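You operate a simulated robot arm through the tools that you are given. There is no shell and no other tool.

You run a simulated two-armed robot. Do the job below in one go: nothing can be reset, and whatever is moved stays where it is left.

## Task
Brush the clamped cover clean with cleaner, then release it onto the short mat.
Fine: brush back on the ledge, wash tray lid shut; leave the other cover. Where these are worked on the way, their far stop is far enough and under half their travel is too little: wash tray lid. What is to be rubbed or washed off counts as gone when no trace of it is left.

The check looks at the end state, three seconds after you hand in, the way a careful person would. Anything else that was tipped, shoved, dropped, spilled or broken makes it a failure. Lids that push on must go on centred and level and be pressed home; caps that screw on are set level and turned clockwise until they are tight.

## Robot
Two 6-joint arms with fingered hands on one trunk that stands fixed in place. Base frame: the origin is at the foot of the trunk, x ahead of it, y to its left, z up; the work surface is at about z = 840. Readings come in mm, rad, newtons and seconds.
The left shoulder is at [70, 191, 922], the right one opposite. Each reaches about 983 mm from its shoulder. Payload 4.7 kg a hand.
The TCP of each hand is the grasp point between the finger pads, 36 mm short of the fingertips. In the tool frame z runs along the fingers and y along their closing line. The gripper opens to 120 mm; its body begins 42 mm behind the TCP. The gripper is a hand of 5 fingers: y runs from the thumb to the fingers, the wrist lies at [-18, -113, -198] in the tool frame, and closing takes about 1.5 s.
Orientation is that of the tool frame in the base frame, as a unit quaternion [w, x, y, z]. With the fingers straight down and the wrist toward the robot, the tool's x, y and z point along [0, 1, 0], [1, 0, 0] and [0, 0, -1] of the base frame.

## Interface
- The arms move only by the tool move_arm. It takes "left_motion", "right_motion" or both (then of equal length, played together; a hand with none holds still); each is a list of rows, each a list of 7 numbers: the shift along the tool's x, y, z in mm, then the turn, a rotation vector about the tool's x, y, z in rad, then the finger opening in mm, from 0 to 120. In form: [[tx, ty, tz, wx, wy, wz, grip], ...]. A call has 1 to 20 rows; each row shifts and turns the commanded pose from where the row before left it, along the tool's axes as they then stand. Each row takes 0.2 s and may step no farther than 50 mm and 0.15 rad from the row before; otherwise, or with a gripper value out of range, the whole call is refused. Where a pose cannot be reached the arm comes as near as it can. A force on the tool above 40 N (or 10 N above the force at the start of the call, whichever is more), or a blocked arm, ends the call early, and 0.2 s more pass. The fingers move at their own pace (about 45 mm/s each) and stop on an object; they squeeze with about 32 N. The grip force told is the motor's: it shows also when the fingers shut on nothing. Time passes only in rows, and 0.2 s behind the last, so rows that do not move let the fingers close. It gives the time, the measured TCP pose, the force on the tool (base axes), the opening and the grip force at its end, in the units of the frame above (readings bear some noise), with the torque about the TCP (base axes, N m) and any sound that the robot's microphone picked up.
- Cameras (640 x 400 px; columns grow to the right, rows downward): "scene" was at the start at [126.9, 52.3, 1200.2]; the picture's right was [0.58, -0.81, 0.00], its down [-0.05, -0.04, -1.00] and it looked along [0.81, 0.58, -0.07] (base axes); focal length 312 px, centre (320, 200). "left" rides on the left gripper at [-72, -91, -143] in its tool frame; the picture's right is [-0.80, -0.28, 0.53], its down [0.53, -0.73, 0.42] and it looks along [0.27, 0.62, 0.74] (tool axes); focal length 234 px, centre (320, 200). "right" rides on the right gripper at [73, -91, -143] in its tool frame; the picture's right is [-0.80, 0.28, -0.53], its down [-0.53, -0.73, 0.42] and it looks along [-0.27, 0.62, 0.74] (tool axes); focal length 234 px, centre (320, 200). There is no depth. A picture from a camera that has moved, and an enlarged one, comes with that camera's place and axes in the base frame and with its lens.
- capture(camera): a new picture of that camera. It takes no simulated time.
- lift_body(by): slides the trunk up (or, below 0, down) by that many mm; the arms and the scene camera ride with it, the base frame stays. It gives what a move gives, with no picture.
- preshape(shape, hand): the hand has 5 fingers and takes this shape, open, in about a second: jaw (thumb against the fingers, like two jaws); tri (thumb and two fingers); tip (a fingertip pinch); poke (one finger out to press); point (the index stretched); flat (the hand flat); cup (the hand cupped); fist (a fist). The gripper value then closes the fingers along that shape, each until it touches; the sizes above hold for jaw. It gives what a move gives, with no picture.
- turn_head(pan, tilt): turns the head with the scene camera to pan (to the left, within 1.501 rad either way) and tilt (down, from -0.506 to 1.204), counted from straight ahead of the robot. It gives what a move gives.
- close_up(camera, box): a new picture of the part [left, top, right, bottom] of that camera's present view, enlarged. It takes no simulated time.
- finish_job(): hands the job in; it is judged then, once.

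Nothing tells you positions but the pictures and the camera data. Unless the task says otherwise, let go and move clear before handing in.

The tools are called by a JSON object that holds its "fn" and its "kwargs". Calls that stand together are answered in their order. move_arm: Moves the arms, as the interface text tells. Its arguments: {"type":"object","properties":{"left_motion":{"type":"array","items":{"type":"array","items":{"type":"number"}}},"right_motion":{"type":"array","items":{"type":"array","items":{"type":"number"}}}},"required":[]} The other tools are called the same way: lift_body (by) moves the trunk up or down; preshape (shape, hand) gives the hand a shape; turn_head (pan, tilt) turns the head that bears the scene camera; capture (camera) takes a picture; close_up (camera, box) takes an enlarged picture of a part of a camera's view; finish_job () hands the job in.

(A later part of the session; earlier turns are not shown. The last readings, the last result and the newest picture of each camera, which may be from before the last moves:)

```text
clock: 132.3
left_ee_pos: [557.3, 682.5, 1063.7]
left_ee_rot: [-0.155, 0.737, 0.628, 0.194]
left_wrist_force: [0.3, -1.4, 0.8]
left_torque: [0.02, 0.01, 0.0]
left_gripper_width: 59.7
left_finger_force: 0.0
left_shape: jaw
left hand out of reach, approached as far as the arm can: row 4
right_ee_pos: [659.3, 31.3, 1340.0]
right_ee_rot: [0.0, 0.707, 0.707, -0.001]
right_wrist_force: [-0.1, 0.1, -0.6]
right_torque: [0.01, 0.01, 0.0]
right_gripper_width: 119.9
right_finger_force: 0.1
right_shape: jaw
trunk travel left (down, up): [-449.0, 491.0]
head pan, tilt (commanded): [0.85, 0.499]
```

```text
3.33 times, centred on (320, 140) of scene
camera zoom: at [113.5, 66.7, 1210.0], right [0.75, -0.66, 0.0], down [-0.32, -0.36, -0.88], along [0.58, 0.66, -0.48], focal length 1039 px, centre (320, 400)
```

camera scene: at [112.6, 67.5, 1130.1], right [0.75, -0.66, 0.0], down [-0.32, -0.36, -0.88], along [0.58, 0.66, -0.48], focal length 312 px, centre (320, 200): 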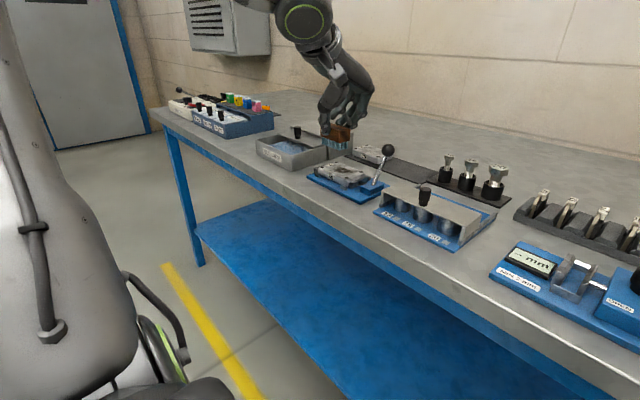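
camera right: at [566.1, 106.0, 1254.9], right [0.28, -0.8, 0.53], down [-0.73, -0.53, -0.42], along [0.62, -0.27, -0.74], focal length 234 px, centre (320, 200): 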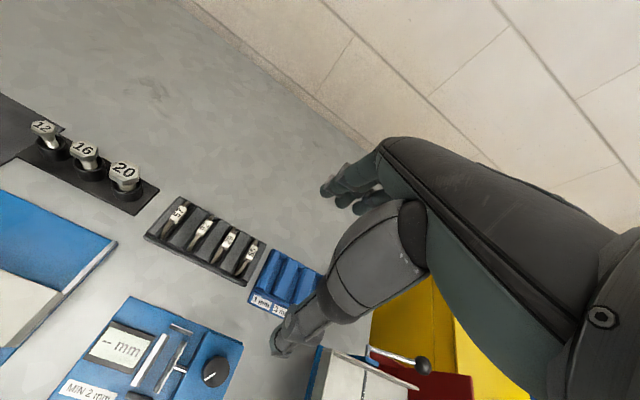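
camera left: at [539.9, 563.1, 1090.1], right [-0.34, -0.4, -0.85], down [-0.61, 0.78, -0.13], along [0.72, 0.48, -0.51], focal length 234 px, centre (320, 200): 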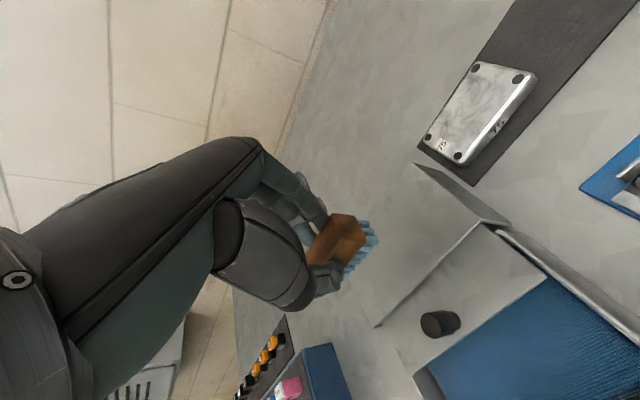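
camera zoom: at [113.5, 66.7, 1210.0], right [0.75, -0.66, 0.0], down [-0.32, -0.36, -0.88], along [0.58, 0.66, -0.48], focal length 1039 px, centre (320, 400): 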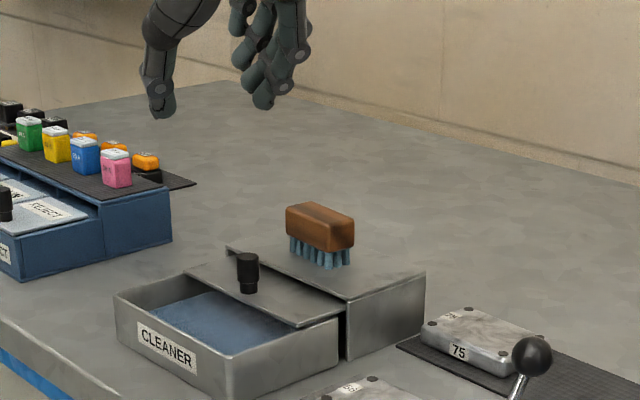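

The brush is back on the ledge. Next I'll square the hand to vertical fingers, rise, and lower the trunk to close the lid the same way I opened it.

{"fn": "move_arm", "kwargs": {"left_motion": [[0, 0, 0, 0.0727, 0, -0.1312, 60], [0, 0, 0, 0, -0.125, 0, 60], [0, 0, 0, 0, -0.125, 0, 60], [0, 0, 0, 0, -0.125, 0, 60], [0, 0, 0, 0, -0.125, 0, 60], [0, 0, 0, 0, 0, 0, 60]]}}

{"fn": "move_arm", "kwargs": {"left_motion": [[-8, -7, -34, 0, 0, 0, 60], [-8, -7, -34, 0, 0, 0, 60], [-8, -7, -34, 0, 0, 0, 60], [-4, -7, -34, 0, 0, 0, 60], [0, 0, 0, 0, 0, 0, 60]]}}

```text
clock: 133.7
left_ee_pos: [558.0, 684.7, 1065.2]
left_ee_rot: [0.006, 0.712, 0.702, 0.005]
left_wrist_force: [1.4, -0.3, -0.4]
left_torque: [0.03, -0.02, -0.01]
left_gripper_width: 59.8
left_finger_force: 0.1
left_shape: jaw
right_ee_pos: [657.7, 32.2, 1340.7]
right_ee_rot: [0.0, 0.708, 0.706, 0.001]
right_wrist_force: [0.8, -0.6, 0.3]
right_torque: [0.03, -0.02, 0.0]
right_gripper_width: 119.9
right_finger_force: 0.0
right_shape: jaw
trunk travel left (down, up): [-449.0, 491.0]
head pan, tilt (commanded): [0.85, 0.499]
```

```text
clock: 134.9
left_ee_pos: [526.4, 657.3, 1200.7]
left_ee_rot: [0.005, 0.712, 0.703, 0.005]
left_wrist_force: [0.4, 0.3, -0.3]
left_torque: [-0.04, 0.0, 0.03]
left_gripper_width: 59.7
left_finger_force: 0.1
left_shape: jaw
right_ee_pos: [658.7, 34.8, 1339.1]
right_ee_rot: [0.0, 0.707, 0.707, -0.001]
right_wrist_force: [-0.2, 0.3, -0.1]
right_torque: [-0.03, 0.01, 0.02]
right_gripper_width: 119.8
right_finger_force: 0.0
right_shape: jaw
trunk travel left (down, up): [-449.0, 491.0]
head pan, tilt (commanded): [0.85, 0.499]
```

Now lower the trunk and look at the knob.

{"fn": "lift_body", "kwargs": {"by": -200}}

{"fn": "move_arm", "kwargs": {"left_motion": [[35, 30, 0, 0, 0, 0, 60], [0, 18, 15, 0, 0, 0, 60], [0, 0, 0, 0, 0, 0, 60]]}}

{"fn": "close_up", "kwargs": {"camera": "left", "box": [260, 140, 452, 340]}}

{"fn": "capture", "kwargs": {"camera": "scene"}}

```text
clock: 137.1
left_ee_pos: [527.2, 655.6, 1001.8]
left_ee_rot: [0.005, 0.711, 0.703, 0.005]
left_wrist_force: [-1.0, -0.5, -0.1]
left_torque: [0.0, 0.0, -0.02]
left_gripper_width: 59.9
left_finger_force: 0.0
left_shape: jaw
right_ee_pos: [658.2, 33.9, 1139.6]
right_ee_rot: [0.0, 0.707, 0.707, 0.0]
right_wrist_force: [0.4, -1.2, 0.2]
right_torque: [-0.01, 0.01, 0.0]
right_gripper_width: 119.9
right_finger_force: 0.0
right_shape: jaw
trunk travel left (down, up): [-249.0, 691.0]
head pan, tilt (commanded): [0.85, 0.499]
```

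```text
clock: 137.8
left_ee_pos: [564.1, 683.6, 980.7]
left_ee_rot: [0.004, 0.712, 0.702, 0.006]
left_wrist_force: [0.6, -0.2, 0.1]
left_torque: [-0.01, -0.01, 0.02]
left_gripper_width: 59.6
left_finger_force: 0.1
left_shape: jaw
left hand out of reach, approached as far as the arm can: row 1, 2
right_ee_pos: [659.1, 32.4, 1140.3]
right_ee_rot: [0.0, 0.708, 0.706, 0.001]
right_wrist_force: [0.3, 0.1, 0.1]
right_torque: [0.0, -0.02, -0.02]
right_gripper_width: 119.7
right_finger_force: 0.0
right_shape: jaw
trunk travel left (down, up): [-249.0, 691.0]
head pan, tilt (commanded): [0.85, 0.499]
```

```text
2.00 times, centred on (356, 240) of left
camera zoom: at [468.0, 612.3, 1122.5], right [-0.28, -0.8, -0.53], down [-0.72, 0.54, -0.43], along [0.63, 0.26, -0.73], focal length 468 px, centre (248, 120)
```

zoom: 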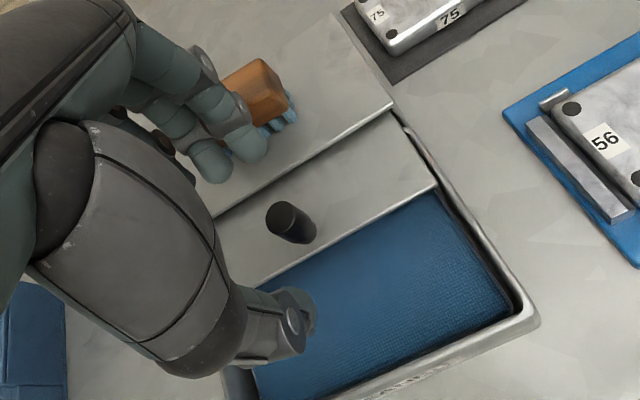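

```text
taken
camera scene: at [112.7, 67.5, 1010.0], right [0.75, -0.66, 0.0], down [-0.32, -0.36, -0.88], along [0.58, 0.66, -0.48], focal length 312 px, centre (320, 200)
```

scene: 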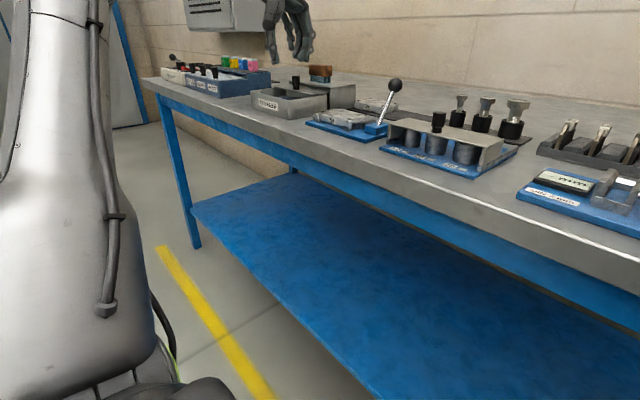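

The knob is at about [581, 690]. I'll come down straddling it with a modest opening.

{"fn": "move_arm", "kwargs": {"left_motion": [[2, 2, 22, 0, 0, 0, 60], [3, 8, 14, 0, 0, 0, 60], [2, 6, 10, 0, 0, 0, 60], [0, 0, 0, 0, 0, 0, 60]]}}

{"fn": "close_up", "kwargs": {"camera": "left", "box": [260, 140, 452, 340]}}

{"fn": "close_up", "kwargs": {"camera": "scene", "box": [230, 20, 390, 120]}}

```text
clock: 138.8
left_ee_pos: [578.9, 691.8, 935.9]
left_ee_rot: [0.004, 0.71, 0.704, 0.007]
left_wrist_force: [-0.4, 0.3, -0.3]
left_torque: [-0.02, -0.01, -0.01]
left_gripper_width: 59.6
left_finger_force: 0.0
left_shape: jaw
right_ee_pos: [658.1, 32.1, 1140.2]
right_ee_rot: [0.001, 0.707, 0.707, 0.001]
right_wrist_force: [1.1, 0.2, 0.1]
right_torque: [0.0, 0.01, 0.03]
right_gripper_width: 120.0
right_finger_force: 0.1
right_shape: jaw
trunk travel left (down, up): [-249.0, 691.0]
head pan, tilt (commanded): [0.85, 0.499]
```

```text
2.00 times, centred on (356, 240) of left
camera zoom: at [483.4, 618.3, 1076.9], right [-0.28, -0.8, -0.53], down [-0.72, 0.54, -0.43], along [0.64, 0.26, -0.73], focal length 468 px, centre (248, 120)
```

zoom: 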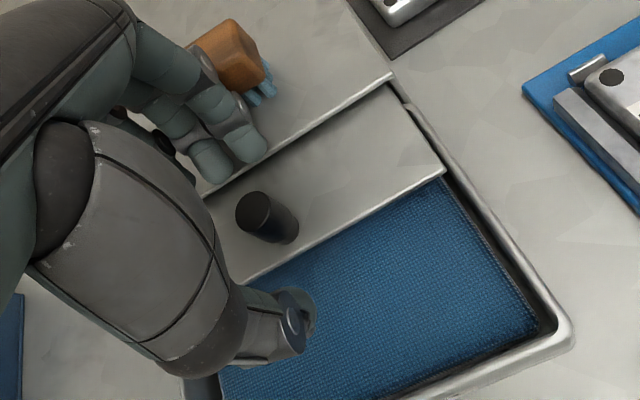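

```text
4.00 times, centred on (310, 70) of scene
camera zoom: at [112.5, 67.4, 1010.1], right [0.75, -0.66, 0.0], down [-0.32, -0.36, -0.88], along [0.58, 0.66, -0.48], focal length 1247 px, centre (360, 720)
```

zoom: 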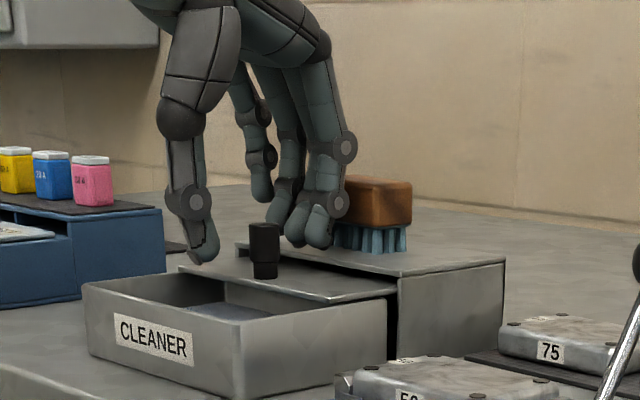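

The knob is between thumb and fingers with the brush clear behind. I'll lower 4 mm and close on it.

{"fn": "move_arm", "kwargs": {"left_motion": [[0, 2, 4, 0, 0, 0, 60], [0, 0, 0, 0, 0, 0, 40], [0, 0, 0, 0, 0, 0, 20], [0, 0, 0, 0, 0, 0, 5], [0, 0, 0, 0, 0, 0, 0], [0, 0, 0, 0, 0, 0, 0], [0, 0, 0, 0, 0, 0, 0]]}}

{"fn": "close_up", "kwargs": {"camera": "left", "box": [260, 140, 452, 340]}}

{"fn": "close_up", "kwargs": {"camera": "scene", "box": [230, 20, 390, 120]}}

```text
clock: 140.4
left_ee_pos: [579.9, 690.3, 930.0]
left_ee_rot: [0.004, 0.711, 0.703, 0.005]
left_wrist_force: [-0.6, 0.6, -2.8]
left_torque: [-0.01, -0.05, 0.0]
left_gripper_width: 7.5
left_finger_force: 32.2
left_shape: jaw
right_ee_pos: [657.9, 34.0, 1140.7]
right_ee_rot: [-0.001, 0.707, 0.707, 0.0]
right_wrist_force: [0.5, 1.0, 0.7]
right_torque: [0.01, 0.03, 0.01]
right_gripper_width: 120.0
right_finger_force: 0.0
right_shape: jaw
trunk travel left (down, up): [-249.0, 691.0]
head pan, tilt (commanded): [0.85, 0.499]
```

```text
2.00 times, centred on (356, 240) of left
camera zoom: at [484.6, 618.5, 1072.4], right [-0.28, -0.8, -0.53], down [-0.72, 0.54, -0.43], along [0.63, 0.26, -0.73], focal length 468 px, centre (248, 120)
```

zoom: 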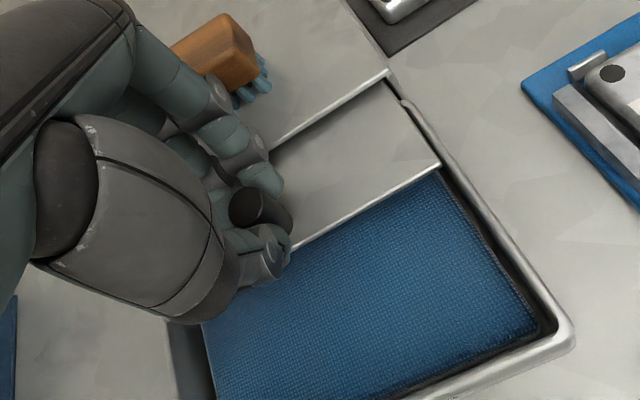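

```text
4.00 times, centred on (310, 70) of scene
camera zoom: at [112.6, 67.7, 1010.0], right [0.75, -0.66, 0.0], down [-0.32, -0.36, -0.88], along [0.58, 0.66, -0.48], focal length 1247 px, centre (360, 720)
```

zoom: 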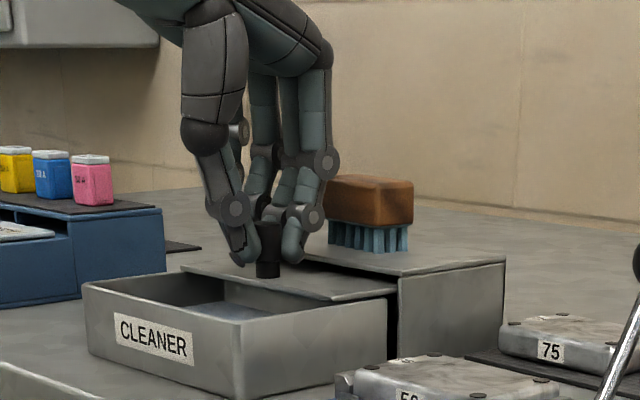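

Knob gripped (32 N). I'll slide the lid back toward −x until it meets its closed stop.

{"fn": "move_arm", "kwargs": {"left_motion": [[0, -5, 0, 0, 0, 0, 0], [0, -9, 0, 0, 0, 0, 0], [0, -9, 0, 0, 0, 0, 0], [0, -9, 0, 0, 0, 0, 0], [0, -9, 0, 0, 0, 0, 0], [0, -9, 0, 0, 0, 0, 0], [0, 0, 0, 0, 0, 0, 0]]}}

{"fn": "close_up", "kwargs": {"camera": "left", "box": [260, 140, 452, 340]}}

{"fn": "close_up", "kwargs": {"camera": "scene", "box": [230, 20, 390, 120]}}

```text
clock: 142.1
left_ee_pos: [531.9, 692.7, 929.6]
left_ee_rot: [0.005, 0.711, 0.704, 0.004]
left_wrist_force: [-0.1, -5.5, -3.7]
left_torque: [-0.17, -0.04, -0.05]
left_gripper_width: 6.7
left_finger_force: 32.3
left_shape: jaw
right_ee_pos: [658.6, 33.3, 1139.7]
right_ee_rot: [0.0, 0.708, 0.706, 0.0]
right_wrist_force: [-0.8, -0.3, 0.1]
right_torque: [0.03, 0.0, -0.03]
right_gripper_width: 120.0
right_finger_force: 0.0
right_shape: jaw
trunk travel left (down, up): [-249.0, 691.0]
head pan, tilt (commanded): [0.85, 0.499]
```

```text
2.00 times, centred on (356, 240) of left
camera zoom: at [437.0, 620.0, 1072.8], right [-0.28, -0.8, -0.53], down [-0.72, 0.54, -0.43], along [0.63, 0.26, -0.73], focal length 468 px, centre (248, 120)
```

zoom: 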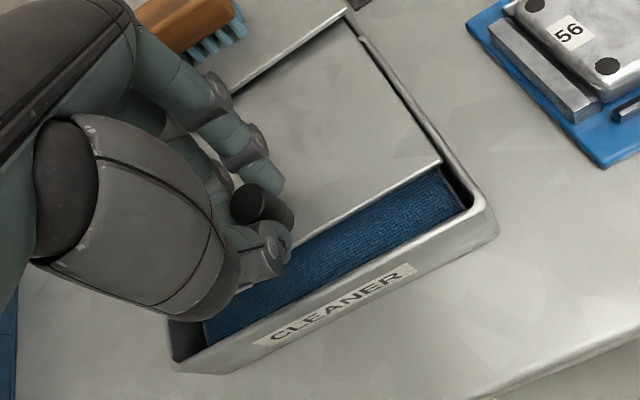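

```text
4.00 times, centred on (310, 70) of scene
camera zoom: at [112.8, 67.3, 1010.0], right [0.75, -0.66, 0.0], down [-0.32, -0.36, -0.88], along [0.58, 0.66, -0.48], focal length 1247 px, centre (360, 720)
```

zoom: 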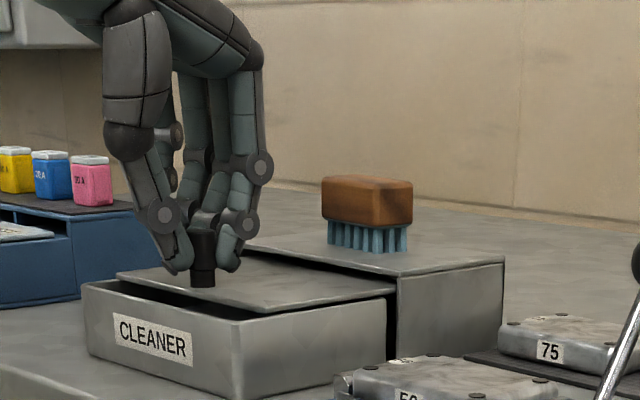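

About 17 mm remains. I'll continue gently, correcting slightly sideways, until it stops.

{"fn": "move_arm", "kwargs": {"left_motion": [[-1, -6, 0, 0, 0, 0, 0], [0, -6, 0, 0, 0, 0, 0], [0, -3, 0, 0, 0, 0, 0], [0, 0, 0, 0, 0, 0, 0]]}}

{"fn": "move_arm", "kwargs": {"left_motion": [[0, -2, 0, 0, 0, 0, 0], [0, -2, 0, 0, 0, 0, 0], [0, 0, 0, 0, 0, 0, 0]]}}

{"fn": "close_up", "kwargs": {"camera": "left", "box": [260, 140, 452, 340]}}

```text
clock: 143.1
left_ee_pos: [516.5, 691.6, 930.7]
left_ee_rot: [0.005, 0.711, 0.703, 0.006]
left_wrist_force: [0.4, -0.2, 0.2]
left_torque: [-0.05, -0.11, 0.0]
left_gripper_width: 6.7
left_finger_force: 32.7
left_shape: jaw
right_ee_pos: [657.8, 32.6, 1139.5]
right_ee_rot: [0.0, 0.707, 0.707, 0.0]
right_wrist_force: [-0.1, 1.0, 0.8]
right_torque: [-0.03, -0.01, -0.03]
right_gripper_width: 120.0
right_finger_force: 0.1
right_shape: jaw
trunk travel left (down, up): [-249.0, 691.0]
head pan, tilt (commanded): [0.85, 0.499]
```

```text
clock: 143.8
left_ee_pos: [513.7, 692.0, 930.1]
left_ee_rot: [0.004, 0.711, 0.703, 0.006]
left_wrist_force: [0.4, 1.8, 3.0]
left_torque: [0.03, -0.12, 0.01]
left_gripper_width: 6.9
left_finger_force: 31.7
left_shape: jaw
right_ee_pos: [657.2, 34.6, 1140.3]
right_ee_rot: [0.0, 0.707, 0.707, 0.001]
right_wrist_force: [0.0, 0.2, -0.4]
right_torque: [0.04, 0.01, 0.0]
right_gripper_width: 119.9
right_finger_force: 0.0
right_shape: jaw
trunk travel left (down, up): [-249.0, 691.0]
head pan, tilt (commanded): [0.85, 0.499]
```

```text
2.00 times, centred on (356, 240) of left
camera zoom: at [417.8, 619.4, 1072.2], right [-0.28, -0.8, -0.53], down [-0.72, 0.54, -0.43], along [0.63, 0.26, -0.73], focal length 468 px, centre (248, 120)
```

zoom: 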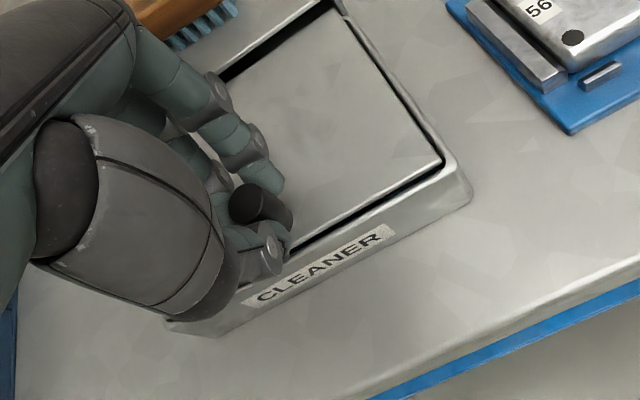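

A thin dark gap is still visible at the front rim. I'll keep pulling in 2 mm steps until it stops.

{"fn": "move_arm", "kwargs": {"left_motion": [[0, -2, 0, 0, 0, 0, 0], [0, -2, 0, 0, 0, 0, 0], [0, 0, 0, 0, 0, 0, 0]]}}

{"fn": "close_up", "kwargs": {"camera": "left", "box": [260, 140, 452, 340]}}

```text
clock: 144.7
left_ee_pos: [509.1, 691.4, 930.1]
left_ee_rot: [0.005, 0.711, 0.703, 0.005]
left_wrist_force: [-0.1, 1.8, 3.1]
left_torque: [0.01, -0.09, 0.01]
left_gripper_width: 6.8
left_finger_force: 32.4
left_shape: jaw
right_ee_pos: [657.3, 33.1, 1141.0]
right_ee_rot: [0.001, 0.707, 0.708, 0.0]
right_wrist_force: [0.3, 0.6, 0.2]
right_torque: [0.01, 0.01, -0.03]
right_gripper_width: 119.9
right_finger_force: 0.0
right_shape: jaw
trunk travel left (down, up): [-249.0, 691.0]
head pan, tilt (commanded): [0.85, 0.499]
```

```text
2.00 times, centred on (356, 240) of left
camera zoom: at [413.8, 619.5, 1072.3], right [-0.28, -0.8, -0.53], down [-0.72, 0.54, -0.43], along [0.63, 0.26, -0.73], focal length 468 px, centre (248, 120)
```

zoom: 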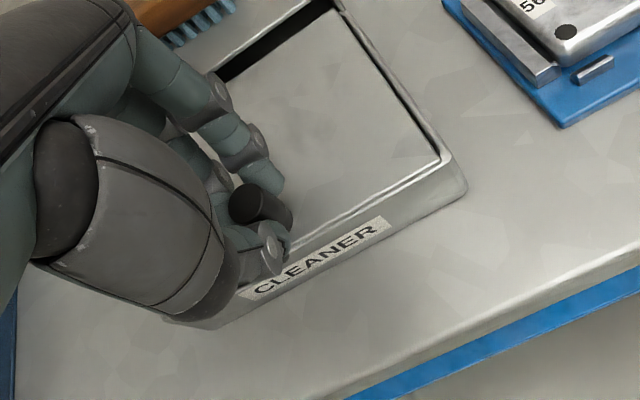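

The gap is nearly gone. I'll pull a little more until the stop shows in the force.

{"fn": "move_arm", "kwargs": {"left_motion": [[0, -1.5, 0, 0, 0, 0, 0], [0, -1.5, 0, 0, 0, 0, 0], [0, 0, 0, 0, 0, 0, 0]]}}

{"fn": "move_arm", "kwargs": {"left_motion": [[0, -1.5, 0, 0, 0, 0, 0], [0, 0, 0, 0, 0, 0, 0]]}}

{"fn": "close_up", "kwargs": {"camera": "left", "box": [260, 140, 452, 340]}}

```text
clock: 145.4
left_ee_pos: [508.1, 690.6, 929.5]
left_ee_rot: [0.004, 0.713, 0.701, 0.006]
left_wrist_force: [6.3, 1.3, 1.9]
left_torque: [0.02, -0.4, 0.0]
left_gripper_width: 6.9
left_finger_force: 31.6
left_shape: jaw
right_ee_pos: [658.3, 33.3, 1139.3]
right_ee_rot: [0.001, 0.708, 0.706, -0.001]
right_wrist_force: [0.2, 0.4, 0.0]
right_torque: [-0.02, -0.01, -0.02]
right_gripper_width: 119.7
right_finger_force: 0.0
right_shape: jaw
trunk travel left (down, up): [-249.0, 691.0]
head pan, tilt (commanded): [0.85, 0.499]
```

```text
clock: 146.1
left_ee_pos: [506.0, 691.1, 931.7]
left_ee_rot: [0.005, 0.712, 0.702, 0.005]
left_wrist_force: [8.6, 1.7, 3.7]
left_torque: [-0.02, -0.49, 0.04]
left_gripper_width: 6.9
left_finger_force: 32.1
left_shape: jaw
right_ee_pos: [658.5, 33.1, 1140.9]
right_ee_rot: [0.0, 0.708, 0.706, -0.002]
right_wrist_force: [0.1, 0.3, -0.5]
right_torque: [0.0, 0.0, -0.01]
right_gripper_width: 119.8
right_finger_force: 0.1
right_shape: jaw
trunk travel left (down, up): [-249.0, 691.0]
head pan, tilt (commanded): [0.85, 0.499]
```

```text
2.00 times, centred on (356, 240) of left
camera zoom: at [410.3, 619.6, 1072.1], right [-0.28, -0.8, -0.53], down [-0.72, 0.54, -0.43], along [0.63, 0.26, -0.73], focal length 468 px, centre (248, 120)
```

zoom: 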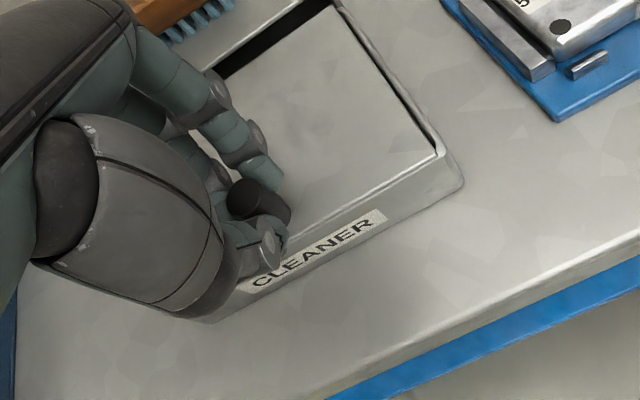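

The lid is against its closed stop. I'll relax, open and rise.

{"fn": "move_arm", "kwargs": {"left_motion": [[0, 2, 0, 0, 0, 0, 0], [0, 0, 0, 0, 0, 0, 20], [0, 0, 0, 0, 0, 0, 45], [0, 0, 0, 0, 0, 0, 60], [0, 0, 0, 0, 0, 0, 60], [0, 0, -15, 0, 0, 0, 60], [0, 0, -35, 0, 0, 0, 60], [0, 0, -35, 0, 0, 0, 60], [0, 0, 0, 0, 0, 0, 60]]}}

{"fn": "close_up", "kwargs": {"camera": "left", "box": [260, 140, 480, 360]}}

{"fn": "close_up", "kwargs": {"camera": "scene", "box": [230, 20, 390, 120]}}

```text
clock: 148.1
left_ee_pos: [505.4, 690.5, 1016.4]
left_ee_rot: [0.005, 0.711, 0.703, 0.004]
left_wrist_force: [1.6, 0.5, 0.4]
left_torque: [0.03, -0.03, 0.0]
left_gripper_width: 59.7
left_finger_force: 0.1
left_shape: jaw
right_ee_pos: [659.3, 33.5, 1140.2]
right_ee_rot: [0.0, 0.707, 0.707, -0.001]
right_wrist_force: [-0.7, -0.1, 0.5]
right_torque: [-0.01, -0.01, 0.01]
right_gripper_width: 119.9
right_finger_force: 0.0
right_shape: jaw
trunk travel left (down, up): [-249.0, 691.0]
head pan, tilt (commanded): [0.85, 0.499]
```

```text
1.82 times, centred on (370, 250) of left
camera zoom: at [410.2, 619.8, 1157.9], right [-0.28, -0.8, -0.53], down [-0.72, 0.54, -0.43], along [0.63, 0.26, -0.73], focal length 426 px, centre (229, 109)
```

zoom: 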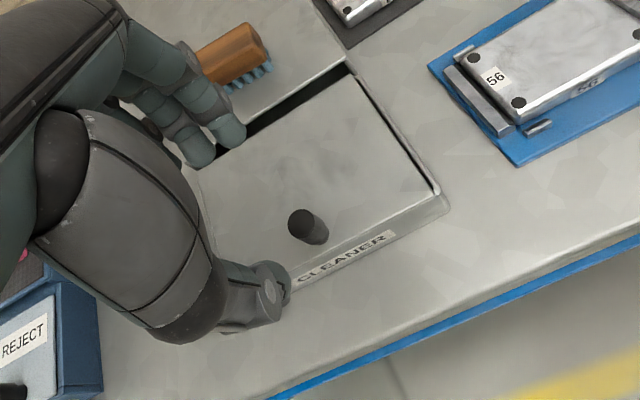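

```text
4.00 times, centred on (310, 70) of scene
camera zoom: at [112.5, 67.9, 1010.0], right [0.75, -0.66, 0.0], down [-0.32, -0.36, -0.88], along [0.58, 0.66, -0.48], focal length 1247 px, centre (360, 720)
```

zoom: 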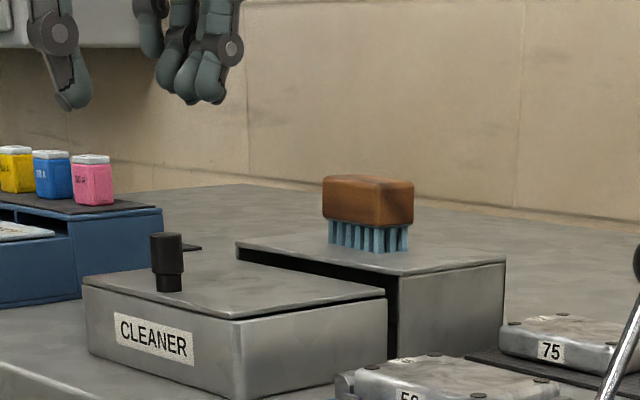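

The tray lid is shut and the brush is on its ledge. Next is the clamp lever; I'll bring the open hand over toward its ball.

{"fn": "move_arm", "kwargs": {"left_motion": [[-45, 9.5, 1, 0, 0, 0, 100], [-45, 9.5, 1, 0, 0, 0, 100], [-45, 9.5, 1, 0, 0, 0, 100], [-45, 9.5, 1, 0, 0, 0, 100], [-45, 9.5, 1, 0, 0, 0, 100], [-45, 9.5, 1, 0, 0, 0, 100], [0, 0, 0, 0, 0, 0, 100]]}}

{"fn": "capture", "kwargs": {"camera": "left"}}

{"fn": "capture", "kwargs": {"camera": "scene"}}

```text
clock: 149.7
left_ee_pos: [507.7, 463.7, 974.3]
left_ee_rot: [0.005, 0.712, 0.702, 0.006]
left_wrist_force: [0.2, -0.4, 0.0]
left_torque: [0.01, 0.03, -0.01]
left_gripper_width: 99.5
left_finger_force: 0.0
left_shape: jaw
left hand out of reach, approached as far as the arm can: row 4, 5, 6
right_ee_pos: [659.0, 32.9, 1139.6]
right_ee_rot: [-0.001, 0.707, 0.707, -0.001]
right_wrist_force: [-0.3, 0.3, 0.2]
right_torque: [-0.03, 0.0, 0.01]
right_gripper_width: 120.0
right_finger_force: 0.0
right_shape: jaw
trunk travel left (down, up): [-249.0, 691.0]
head pan, tilt (commanded): [0.85, 0.499]
```

```text
taken
camera left: at [411.7, 391.2, 1116.0], right [-0.28, -0.8, -0.53], down [-0.72, 0.54, -0.44], along [0.64, 0.26, -0.73], focal length 234 px, centre (320, 200)
```

left: 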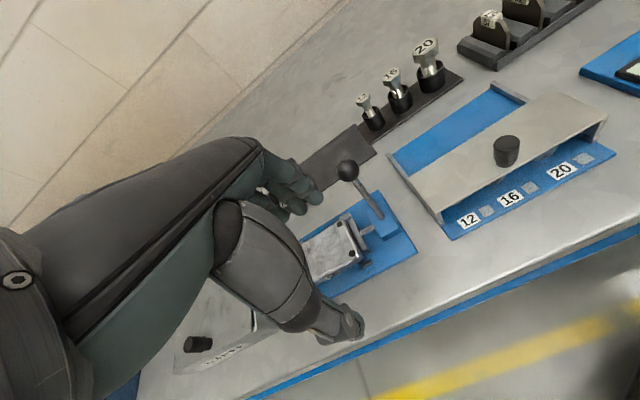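

```text
taken
camera scene: at [112.7, 67.5, 1010.0], right [0.75, -0.66, 0.0], down [-0.32, -0.36, -0.88], along [0.58, 0.66, -0.48], focal length 312 px, centre (320, 200)
```

scene: 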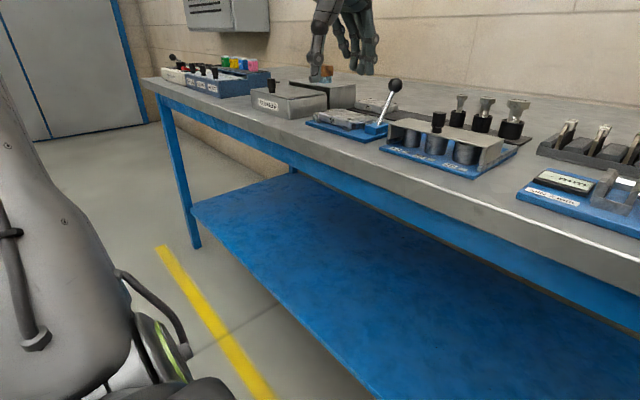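

Same limitation as before: I need the hand lower relative to the shoulder. I'll raise the trunk, then come down toward the lever.

{"fn": "lift_body", "kwargs": {"by": 130}}

{"fn": "move_arm", "kwargs": {"left_motion": [[0, 0, 40, 0, 0, 0, 100], [0, 0, 40, 0, 0, 0, 100], [-23, 26, 0, 0, 0, 0, 100], [-23, 26, 0, 0, 0, 0, 100], [0, 0, 0, 0, 0, 0, 100]]}}

```text
clock: 151.2
left_ee_pos: [507.4, 463.0, 1104.0]
left_ee_rot: [0.006, 0.713, 0.702, 0.006]
left_wrist_force: [1.2, -0.4, -1.2]
left_torque: [0.01, 0.02, -0.02]
left_gripper_width: 99.7
left_finger_force: 0.1
left_shape: jaw
right_ee_pos: [657.6, 33.5, 1269.3]
right_ee_rot: [0.001, 0.707, 0.707, 0.001]
right_wrist_force: [0.1, -0.8, -0.8]
right_torque: [0.03, 0.02, 0.01]
right_gripper_width: 119.9
right_finger_force: 0.0
right_shape: jaw
trunk travel left (down, up): [-379.0, 561.0]
head pan, tilt (commanded): [0.85, 0.499]
```

```text
clock: 152.4
left_ee_pos: [533.1, 440.0, 1018.3]
left_ee_rot: [0.006, 0.712, 0.702, 0.006]
left_wrist_force: [-0.1, 0.4, 0.4]
left_torque: [0.02, 0.04, -0.01]
left_gripper_width: 99.8
left_finger_force: 0.0
left_shape: jaw
left hand out of reach, approached as far as the arm can: row 3, 4
right_ee_pos: [658.9, 32.0, 1270.5]
right_ee_rot: [-0.001, 0.708, 0.706, 0.0]
right_wrist_force: [0.4, 0.2, 0.0]
right_torque: [0.06, 0.02, -0.01]
right_gripper_width: 119.9
right_finger_force: 0.2
right_shape: jaw
trunk travel left (down, up): [-379.0, 561.0]
head pan, tilt (commanded): [0.85, 0.499]
```

Better. I'll also yaw clockwise about 0.3 rad, which helped earlier, and continue.

{"fn": "move_arm", "kwargs": {"left_motion": [[0, 0, 0, 0, 0, 0.15, 100], [0, 0, 0, 0, 0, 0.15, 100], [0, 0, 0, 0, 0, 0, 100]]}}

{"fn": "move_arm", "kwargs": {"left_motion": [[-6, 16, 0, 0, 0, 0, 100], [-6, 16, 0, 0, 0, 0, 100], [0, 0, 0, 0, 0, 0, 100]]}}

{"fn": "capture", "kwargs": {"camera": "left"}}

{"fn": "close_up", "kwargs": {"camera": "scene", "box": [280, 60, 472, 180]}}

```text
clock: 153.2
left_ee_pos: [533.0, 441.7, 1017.8]
left_ee_rot: [0.006, 0.809, 0.588, 0.006]
left_wrist_force: [0.5, 0.1, -0.2]
left_torque: [-0.02, 0.0, -0.08]
left_gripper_width: 99.7
left_finger_force: 0.1
left_shape: jaw
right_ee_pos: [658.3, 33.9, 1271.9]
right_ee_rot: [-0.001, 0.707, 0.707, -0.001]
right_wrist_force: [0.4, 0.6, -0.4]
right_torque: [0.01, -0.03, 0.02]
right_gripper_width: 119.8
right_finger_force: 0.1
right_shape: jaw
trunk travel left (down, up): [-379.0, 561.0]
head pan, tilt (commanded): [0.85, 0.499]
```

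```text
clock: 154.0
left_ee_pos: [542.9, 433.5, 1015.0]
left_ee_rot: [0.006, 0.809, 0.588, 0.006]
left_wrist_force: [0.6, -0.6, 0.4]
left_torque: [0.03, 0.0, -0.01]
left_gripper_width: 99.6
left_finger_force: 0.0
left_shape: jaw
left hand out of reach, approached as far as the arm can: row 1, 2
right_ee_pos: [659.1, 33.8, 1270.2]
right_ee_rot: [-0.001, 0.707, 0.707, 0.001]
right_wrist_force: [0.8, -0.8, -0.6]
right_torque: [-0.02, -0.02, 0.01]
right_gripper_width: 119.9
right_finger_force: 0.0
right_shape: jaw
trunk travel left (down, up): [-379.0, 561.0]
head pan, tilt (commanded): [0.85, 0.499]
```

```text
taken
camera left: at [431.2, 391.5, 1157.0], right [-0.5, -0.68, -0.53], down [-0.53, 0.73, -0.43], along [0.68, 0.06, -0.73], focal length 234 px, centre (320, 200)
```

left: 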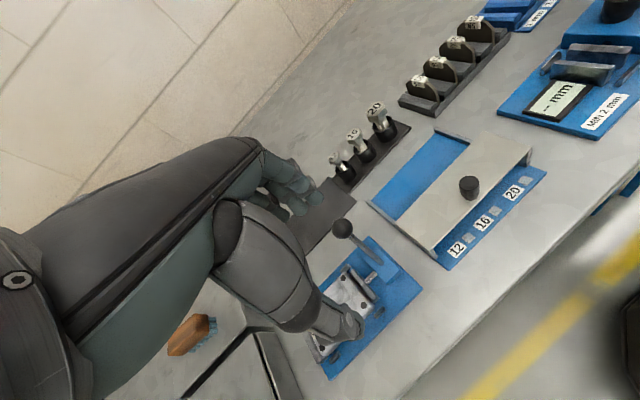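

```text
3.33 times, centred on (376, 120) of scene
camera zoom: at [112.7, 67.1, 1140.1], right [0.75, -0.66, 0.0], down [-0.32, -0.36, -0.88], along [0.58, 0.66, -0.48], focal length 1039 px, centre (133, 467)
```

zoom: 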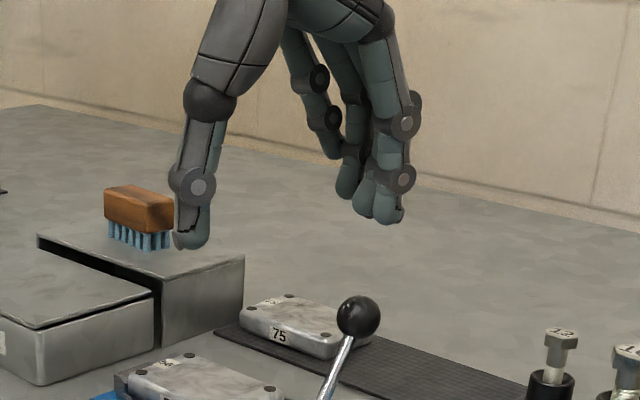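

I'll lower some more and shift toward the ball's far side.

{"fn": "move_arm", "kwargs": {"left_motion": [[0, 0, 20, 0, 0, 0, 100], [0, 0, 15, 0, 0, 0, 100], [-0.6, 9, 0, 0, 0, 0, 100], [-0.6, 9, 0, 0, 0, 0, 100], [0, 0, 0, 0, 0, 0, 100]]}}

{"fn": "capture", "kwargs": {"camera": "left"}}

{"fn": "close_up", "kwargs": {"camera": "scene", "box": [280, 60, 472, 180]}}

```text
clock: 155.2
left_ee_pos: [553.9, 431.3, 978.9]
left_ee_rot: [0.006, 0.809, 0.587, 0.006]
left_wrist_force: [-0.6, -0.3, -1.1]
left_torque: [0.02, -0.04, -0.01]
left_gripper_width: 99.9
left_finger_force: 0.1
left_shape: jaw
left hand out of reach, approached as far as the arm can: row 4
right_ee_pos: [658.7, 32.6, 1269.6]
right_ee_rot: [0.0, 0.707, 0.707, 0.0]
right_wrist_force: [-0.3, 0.6, 0.4]
right_torque: [0.02, 0.0, 0.0]
right_gripper_width: 120.1
right_finger_force: 0.0
right_shape: jaw
trunk travel left (down, up): [-379.0, 561.0]
head pan, tilt (commanded): [0.85, 0.499]
```

```text
taken
camera left: at [441.0, 390.3, 1119.8], right [-0.5, -0.68, -0.53], down [-0.53, 0.73, -0.43], along [0.69, 0.06, -0.73], focal length 234 px, centre (320, 200)
```

left: 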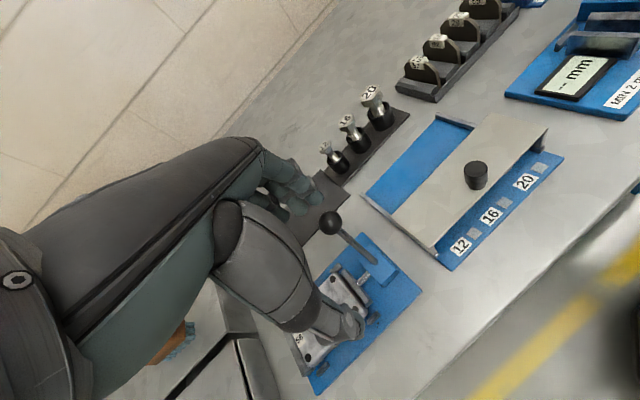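

```text
3.33 times, centred on (376, 120) of scene
camera zoom: at [112.6, 67.2, 1140.1], right [0.75, -0.66, 0.0], down [-0.32, -0.36, -0.88], along [0.58, 0.66, -0.48], focal length 1039 px, centre (133, 467)
```

zoom: 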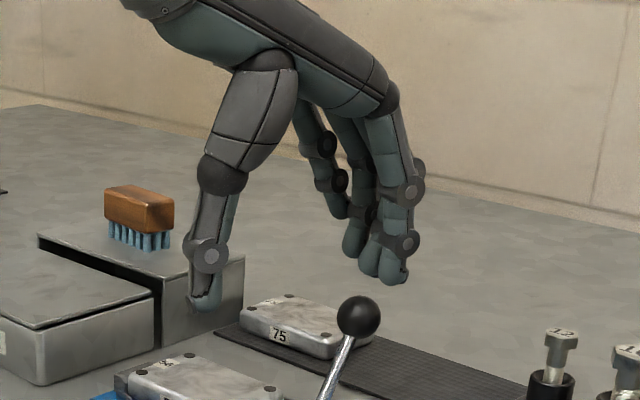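

The ball is at about [594, 416, 922], just inside the fingers. I'll open wider and lower so the fingers pass behind the ball.

{"fn": "move_arm", "kwargs": {"left_motion": [[-1, 3, 0, 0, 0, 0, 120], [-1, 3, 0, 0, 0, 0, 120], [0, 0, 15, 0, 0, 0, 120], [0, 0, 0, 0, 0, 0, 120]]}}

{"fn": "close_up", "kwargs": {"camera": "left", "box": [240, 140, 432, 340]}}

{"fn": "close_up", "kwargs": {"camera": "scene", "box": [300, 80, 460, 200]}}

```text
clock: 156.2
left_ee_pos: [553.6, 430.7, 962.5]
left_ee_rot: [0.005, 0.808, 0.588, 0.007]
left_wrist_force: [0.2, 0.3, -0.3]
left_torque: [0.0, -0.02, 0.0]
left_gripper_width: 119.7
left_finger_force: 0.1
left_shape: jaw
left hand out of reach, approached as far as the arm can: row 1, 2
right_ee_pos: [657.9, 33.0, 1270.8]
right_ee_rot: [0.0, 0.707, 0.707, -0.001]
right_wrist_force: [0.0, 0.3, -1.2]
right_torque: [0.0, -0.01, -0.03]
right_gripper_width: 119.8
right_finger_force: 0.1
right_shape: jaw
trunk travel left (down, up): [-379.0, 561.0]
head pan, tilt (commanded): [0.85, 0.499]
```

```text
2.00 times, centred on (336, 240) of left
camera zoom: at [441.4, 389.6, 1104.7], right [-0.5, -0.68, -0.53], down [-0.53, 0.73, -0.43], along [0.68, 0.06, -0.73], focal length 468 px, centre (288, 120)
```

zoom: 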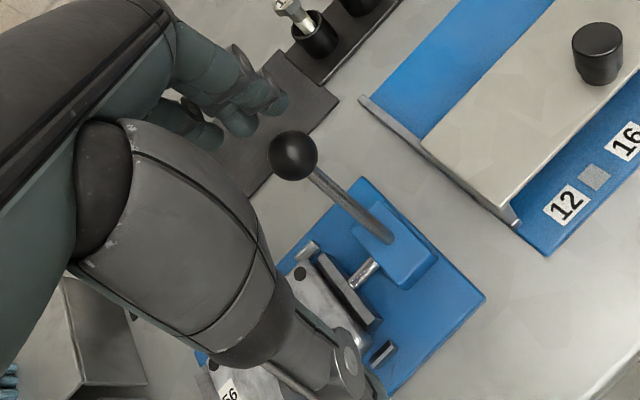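

```text
3.33 times, centred on (380, 140) of scene
camera zoom: at [112.3, 67.2, 1140.1], right [0.75, -0.66, 0.0], down [-0.32, -0.36, -0.88], along [0.58, 0.66, -0.48], focal length 1039 px, centre (120, 400)
```

zoom: 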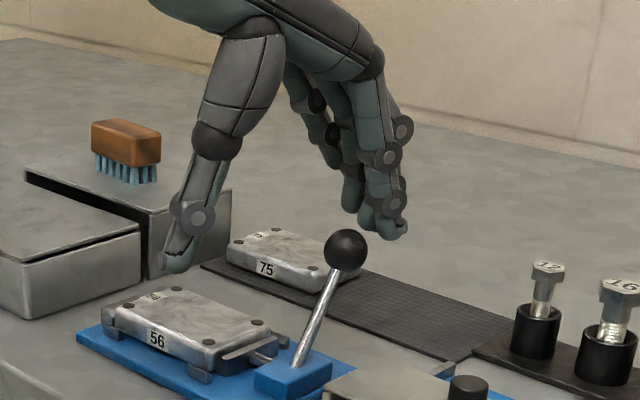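

The fingers are behind the ball and the thumb is well in front. I'll lower to ball height.

{"fn": "move_arm", "kwargs": {"left_motion": [[0, 0, 13, 0, 0, 0, 120], [0, 0, 13, 0, 0, 0, 120], [0, 0, 0, 0, 0, 0, 120]]}}

{"fn": "close_up", "kwargs": {"camera": "left", "box": [240, 140, 432, 340]}}

{"fn": "close_up", "kwargs": {"camera": "scene", "box": [300, 80, 460, 200]}}

```text
clock: 157.0
left_ee_pos: [554.3, 431.2, 937.3]
left_ee_rot: [0.005, 0.808, 0.589, 0.007]
left_wrist_force: [1.2, -0.2, -0.4]
left_torque: [-0.01, 0.03, 0.01]
left_gripper_width: 120.1
left_finger_force: 0.0
left_shape: jaw
right_ee_pos: [658.7, 33.3, 1270.1]
right_ee_rot: [0.001, 0.707, 0.707, 0.001]
right_wrist_force: [0.0, -0.3, 0.1]
right_torque: [-0.01, 0.0, -0.02]
right_gripper_width: 119.7
right_finger_force: 0.0
right_shape: jaw
trunk travel left (down, up): [-379.0, 561.0]
head pan, tilt (commanded): [0.85, 0.499]
```

```text
2.00 times, centred on (336, 240) of left
camera zoom: at [442.0, 389.8, 1078.7], right [-0.5, -0.68, -0.53], down [-0.53, 0.73, -0.43], along [0.68, 0.06, -0.73], focal length 468 px, centre (288, 120)
```

zoom: 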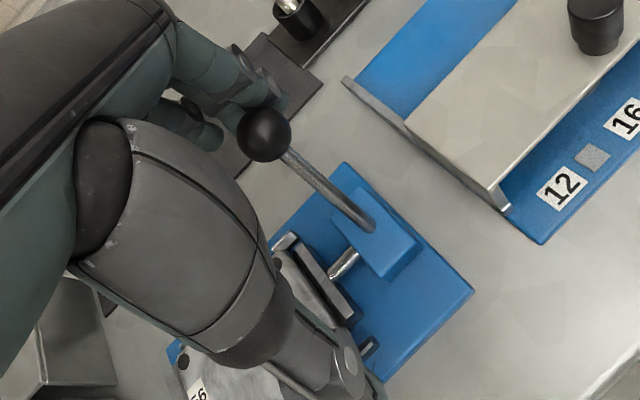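

```text
3.33 times, centred on (380, 140) of scene
camera zoom: at [112.4, 67.4, 1140.1], right [0.75, -0.66, 0.0], down [-0.32, -0.36, -0.88], along [0.58, 0.66, -0.48], focal length 1039 px, centre (120, 400)
```

zoom: 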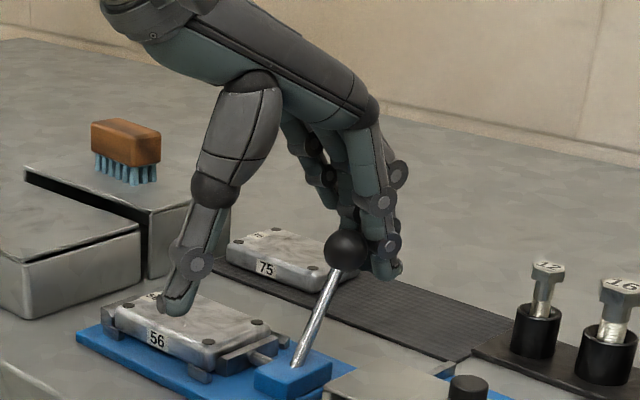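

Fingers are hooked behind the ball. I'll pull toward −x slowly and watch force and lever movement.

{"fn": "move_arm", "kwargs": {"left_motion": [[-2.5, -7.6, 0, 0, 0, 0, 120], [-2.5, -7.6, 0, 0, 0, 0, 120], [-2.5, -7.6, 0, 0, 0, 0, 120], [0, 0, 0, 0, 0, 0, 120]]}}

{"fn": "close_up", "kwargs": {"camera": "scene", "box": [300, 80, 460, 200]}}

{"fn": "close_up", "kwargs": {"camera": "left", "box": [240, 140, 432, 340]}}

```text
clock: 158.0
left_ee_pos: [531.2, 430.5, 937.3]
left_ee_rot: [0.004, 0.809, 0.588, 0.007]
left_wrist_force: [1.5, -3.0, 4.3]
left_torque: [-0.09, -0.27, -0.07]
left_gripper_width: 119.6
left_finger_force: 0.1
left_shape: jaw
right_ee_pos: [658.1, 32.1, 1270.5]
right_ee_rot: [-0.001, 0.707, 0.707, 0.0]
right_wrist_force: [0.2, 0.7, -0.1]
right_torque: [-0.02, 0.0, 0.0]
right_gripper_width: 119.7
right_finger_force: 0.1
right_shape: jaw
trunk travel left (down, up): [-379.0, 561.0]
head pan, tilt (commanded): [0.85, 0.499]
```

```text
3.33 times, centred on (380, 140) of scene
camera zoom: at [112.6, 66.6, 1140.1], right [0.75, -0.66, 0.0], down [-0.32, -0.36, -0.88], along [0.58, 0.66, -0.48], focal length 1039 px, centre (120, 400)
```

zoom: 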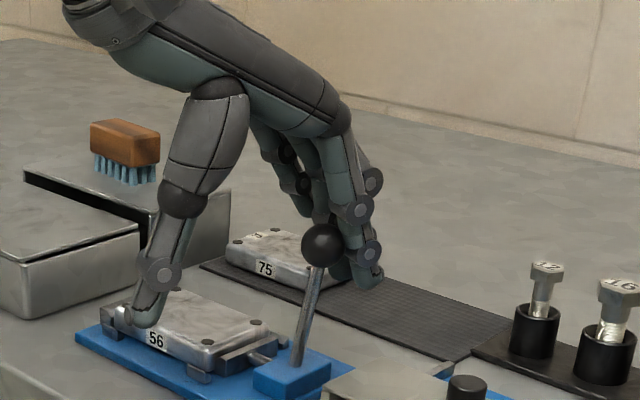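

```text
2.00 times, centred on (336, 240) of left
camera zoom: at [417.9, 389.0, 1078.9], right [-0.51, -0.68, -0.53], down [-0.53, 0.73, -0.43], along [0.68, 0.06, -0.73], focal length 468 px, centre (288, 120)
```

zoom: 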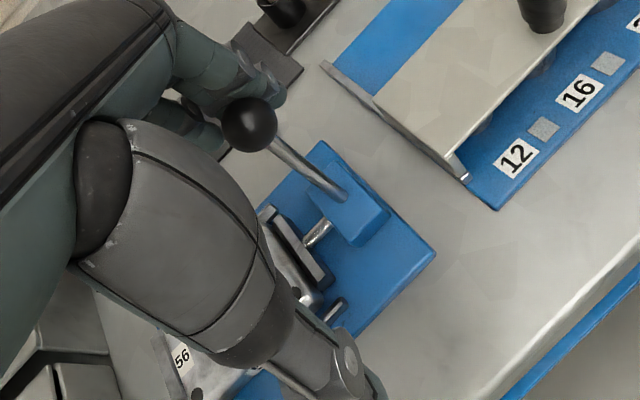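

The lever follows easily in this direction. I'll keep pulling.

{"fn": "move_arm", "kwargs": {"left_motion": [[-3.1, -9.5, 0, 0, 0, 0, 120], [-3.1, -9.5, 0, 0, 0, 0, 120], [-3.1, -9.5, 0, 0, 0, 0, 120], [0, 0, 0, 0, 0, 0, 120]]}}

{"fn": "close_up", "kwargs": {"camera": "scene", "box": [300, 80, 460, 200]}}

{"fn": "close_up", "kwargs": {"camera": "left", "box": [240, 140, 432, 340]}}

```text
clock: 159.0
left_ee_pos: [500.2, 430.3, 936.0]
left_ee_rot: [0.005, 0.809, 0.588, 0.005]
left_wrist_force: [0.2, -0.1, 1.5]
left_torque: [-0.02, 0.01, 0.0]
left_gripper_width: 119.6
left_finger_force: 0.0
left_shape: jaw
right_ee_pos: [658.3, 33.8, 1270.1]
right_ee_rot: [0.0, 0.707, 0.707, 0.0]
right_wrist_force: [-0.2, 0.2, 0.0]
right_torque: [0.04, 0.03, 0.03]
right_gripper_width: 119.8
right_finger_force: 0.1
right_shape: jaw
trunk travel left (down, up): [-379.0, 561.0]
head pan, tilt (commanded): [0.85, 0.499]
```

```text
3.33 times, centred on (380, 140) of scene
camera zoom: at [112.7, 67.1, 1140.1], right [0.75, -0.66, 0.0], down [-0.32, -0.36, -0.88], along [0.58, 0.66, -0.48], focal length 1039 px, centre (120, 400)
```

zoom: 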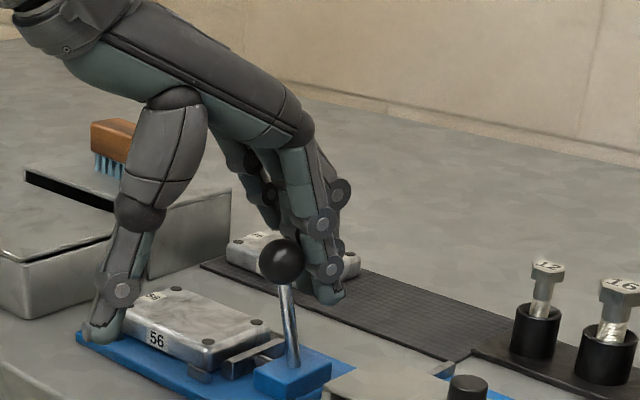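

```text
2.00 times, centred on (336, 240) of left
camera zoom: at [388.0, 389.5, 1078.3], right [-0.51, -0.68, -0.53], down [-0.53, 0.73, -0.43], along [0.68, 0.06, -0.73], focal length 468 px, centre (288, 120)
```

zoom: 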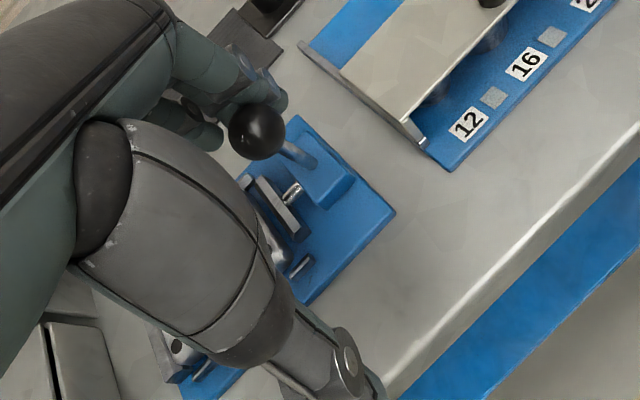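

The moving jaw is already backing away from the cover. I'll pull the lever the rest of the way.

{"fn": "move_arm", "kwargs": {"left_motion": [[-3.1, -9.5, 0, 0, 0, 0, 120], [-3.1, -9.5, 0, 0, 0, 0, 120], [-3.1, -9.5, 0, 0, 0, 0, 120], [0, 0, 0, 0, 0, 0, 120]]}}

{"fn": "close_up", "kwargs": {"camera": "scene", "box": [300, 80, 460, 200]}}

{"fn": "close_up", "kwargs": {"camera": "left", "box": [240, 140, 432, 340]}}

```text
clock: 160.0
left_ee_pos: [471.5, 430.7, 936.6]
left_ee_rot: [0.005, 0.809, 0.588, 0.007]
left_wrist_force: [5.0, -0.9, 2.0]
left_torque: [0.01, -0.11, 0.06]
left_gripper_width: 119.6
left_finger_force: 0.1
left_shape: jaw
right_ee_pos: [659.0, 30.9, 1269.7]
right_ee_rot: [0.0, 0.708, 0.707, 0.0]
right_wrist_force: [0.2, 0.2, -0.1]
right_torque: [0.06, -0.02, 0.0]
right_gripper_width: 120.1
right_finger_force: 0.1
right_shape: jaw
trunk travel left (down, up): [-379.0, 561.0]
head pan, tilt (commanded): [0.85, 0.499]
```

```text
3.33 times, centred on (380, 140) of scene
camera zoom: at [112.9, 66.3, 1140.1], right [0.75, -0.66, 0.0], down [-0.32, -0.36, -0.88], along [0.58, 0.66, -0.48], focal length 1039 px, centre (120, 400)
```

zoom: 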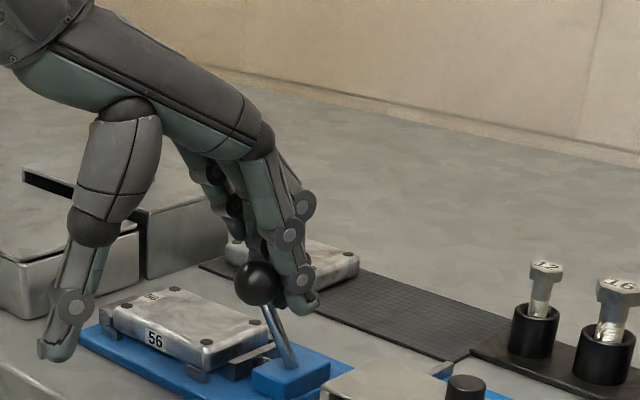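

```text
2.00 times, centred on (336, 240) of left
camera zoom: at [358.1, 388.4, 1078.1], right [-0.51, -0.68, -0.53], down [-0.53, 0.73, -0.43], along [0.68, 0.06, -0.73], focal length 468 px, centre (288, 120)
```

zoom: 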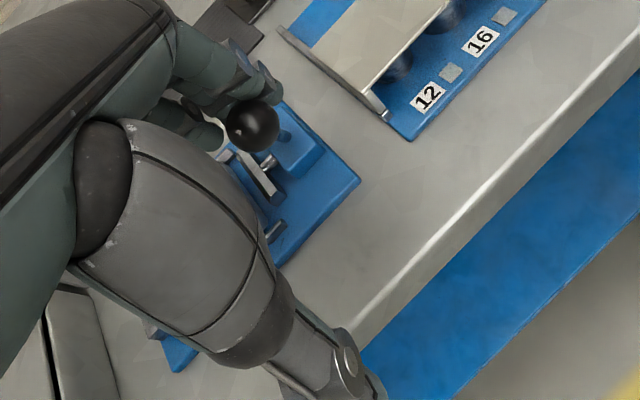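

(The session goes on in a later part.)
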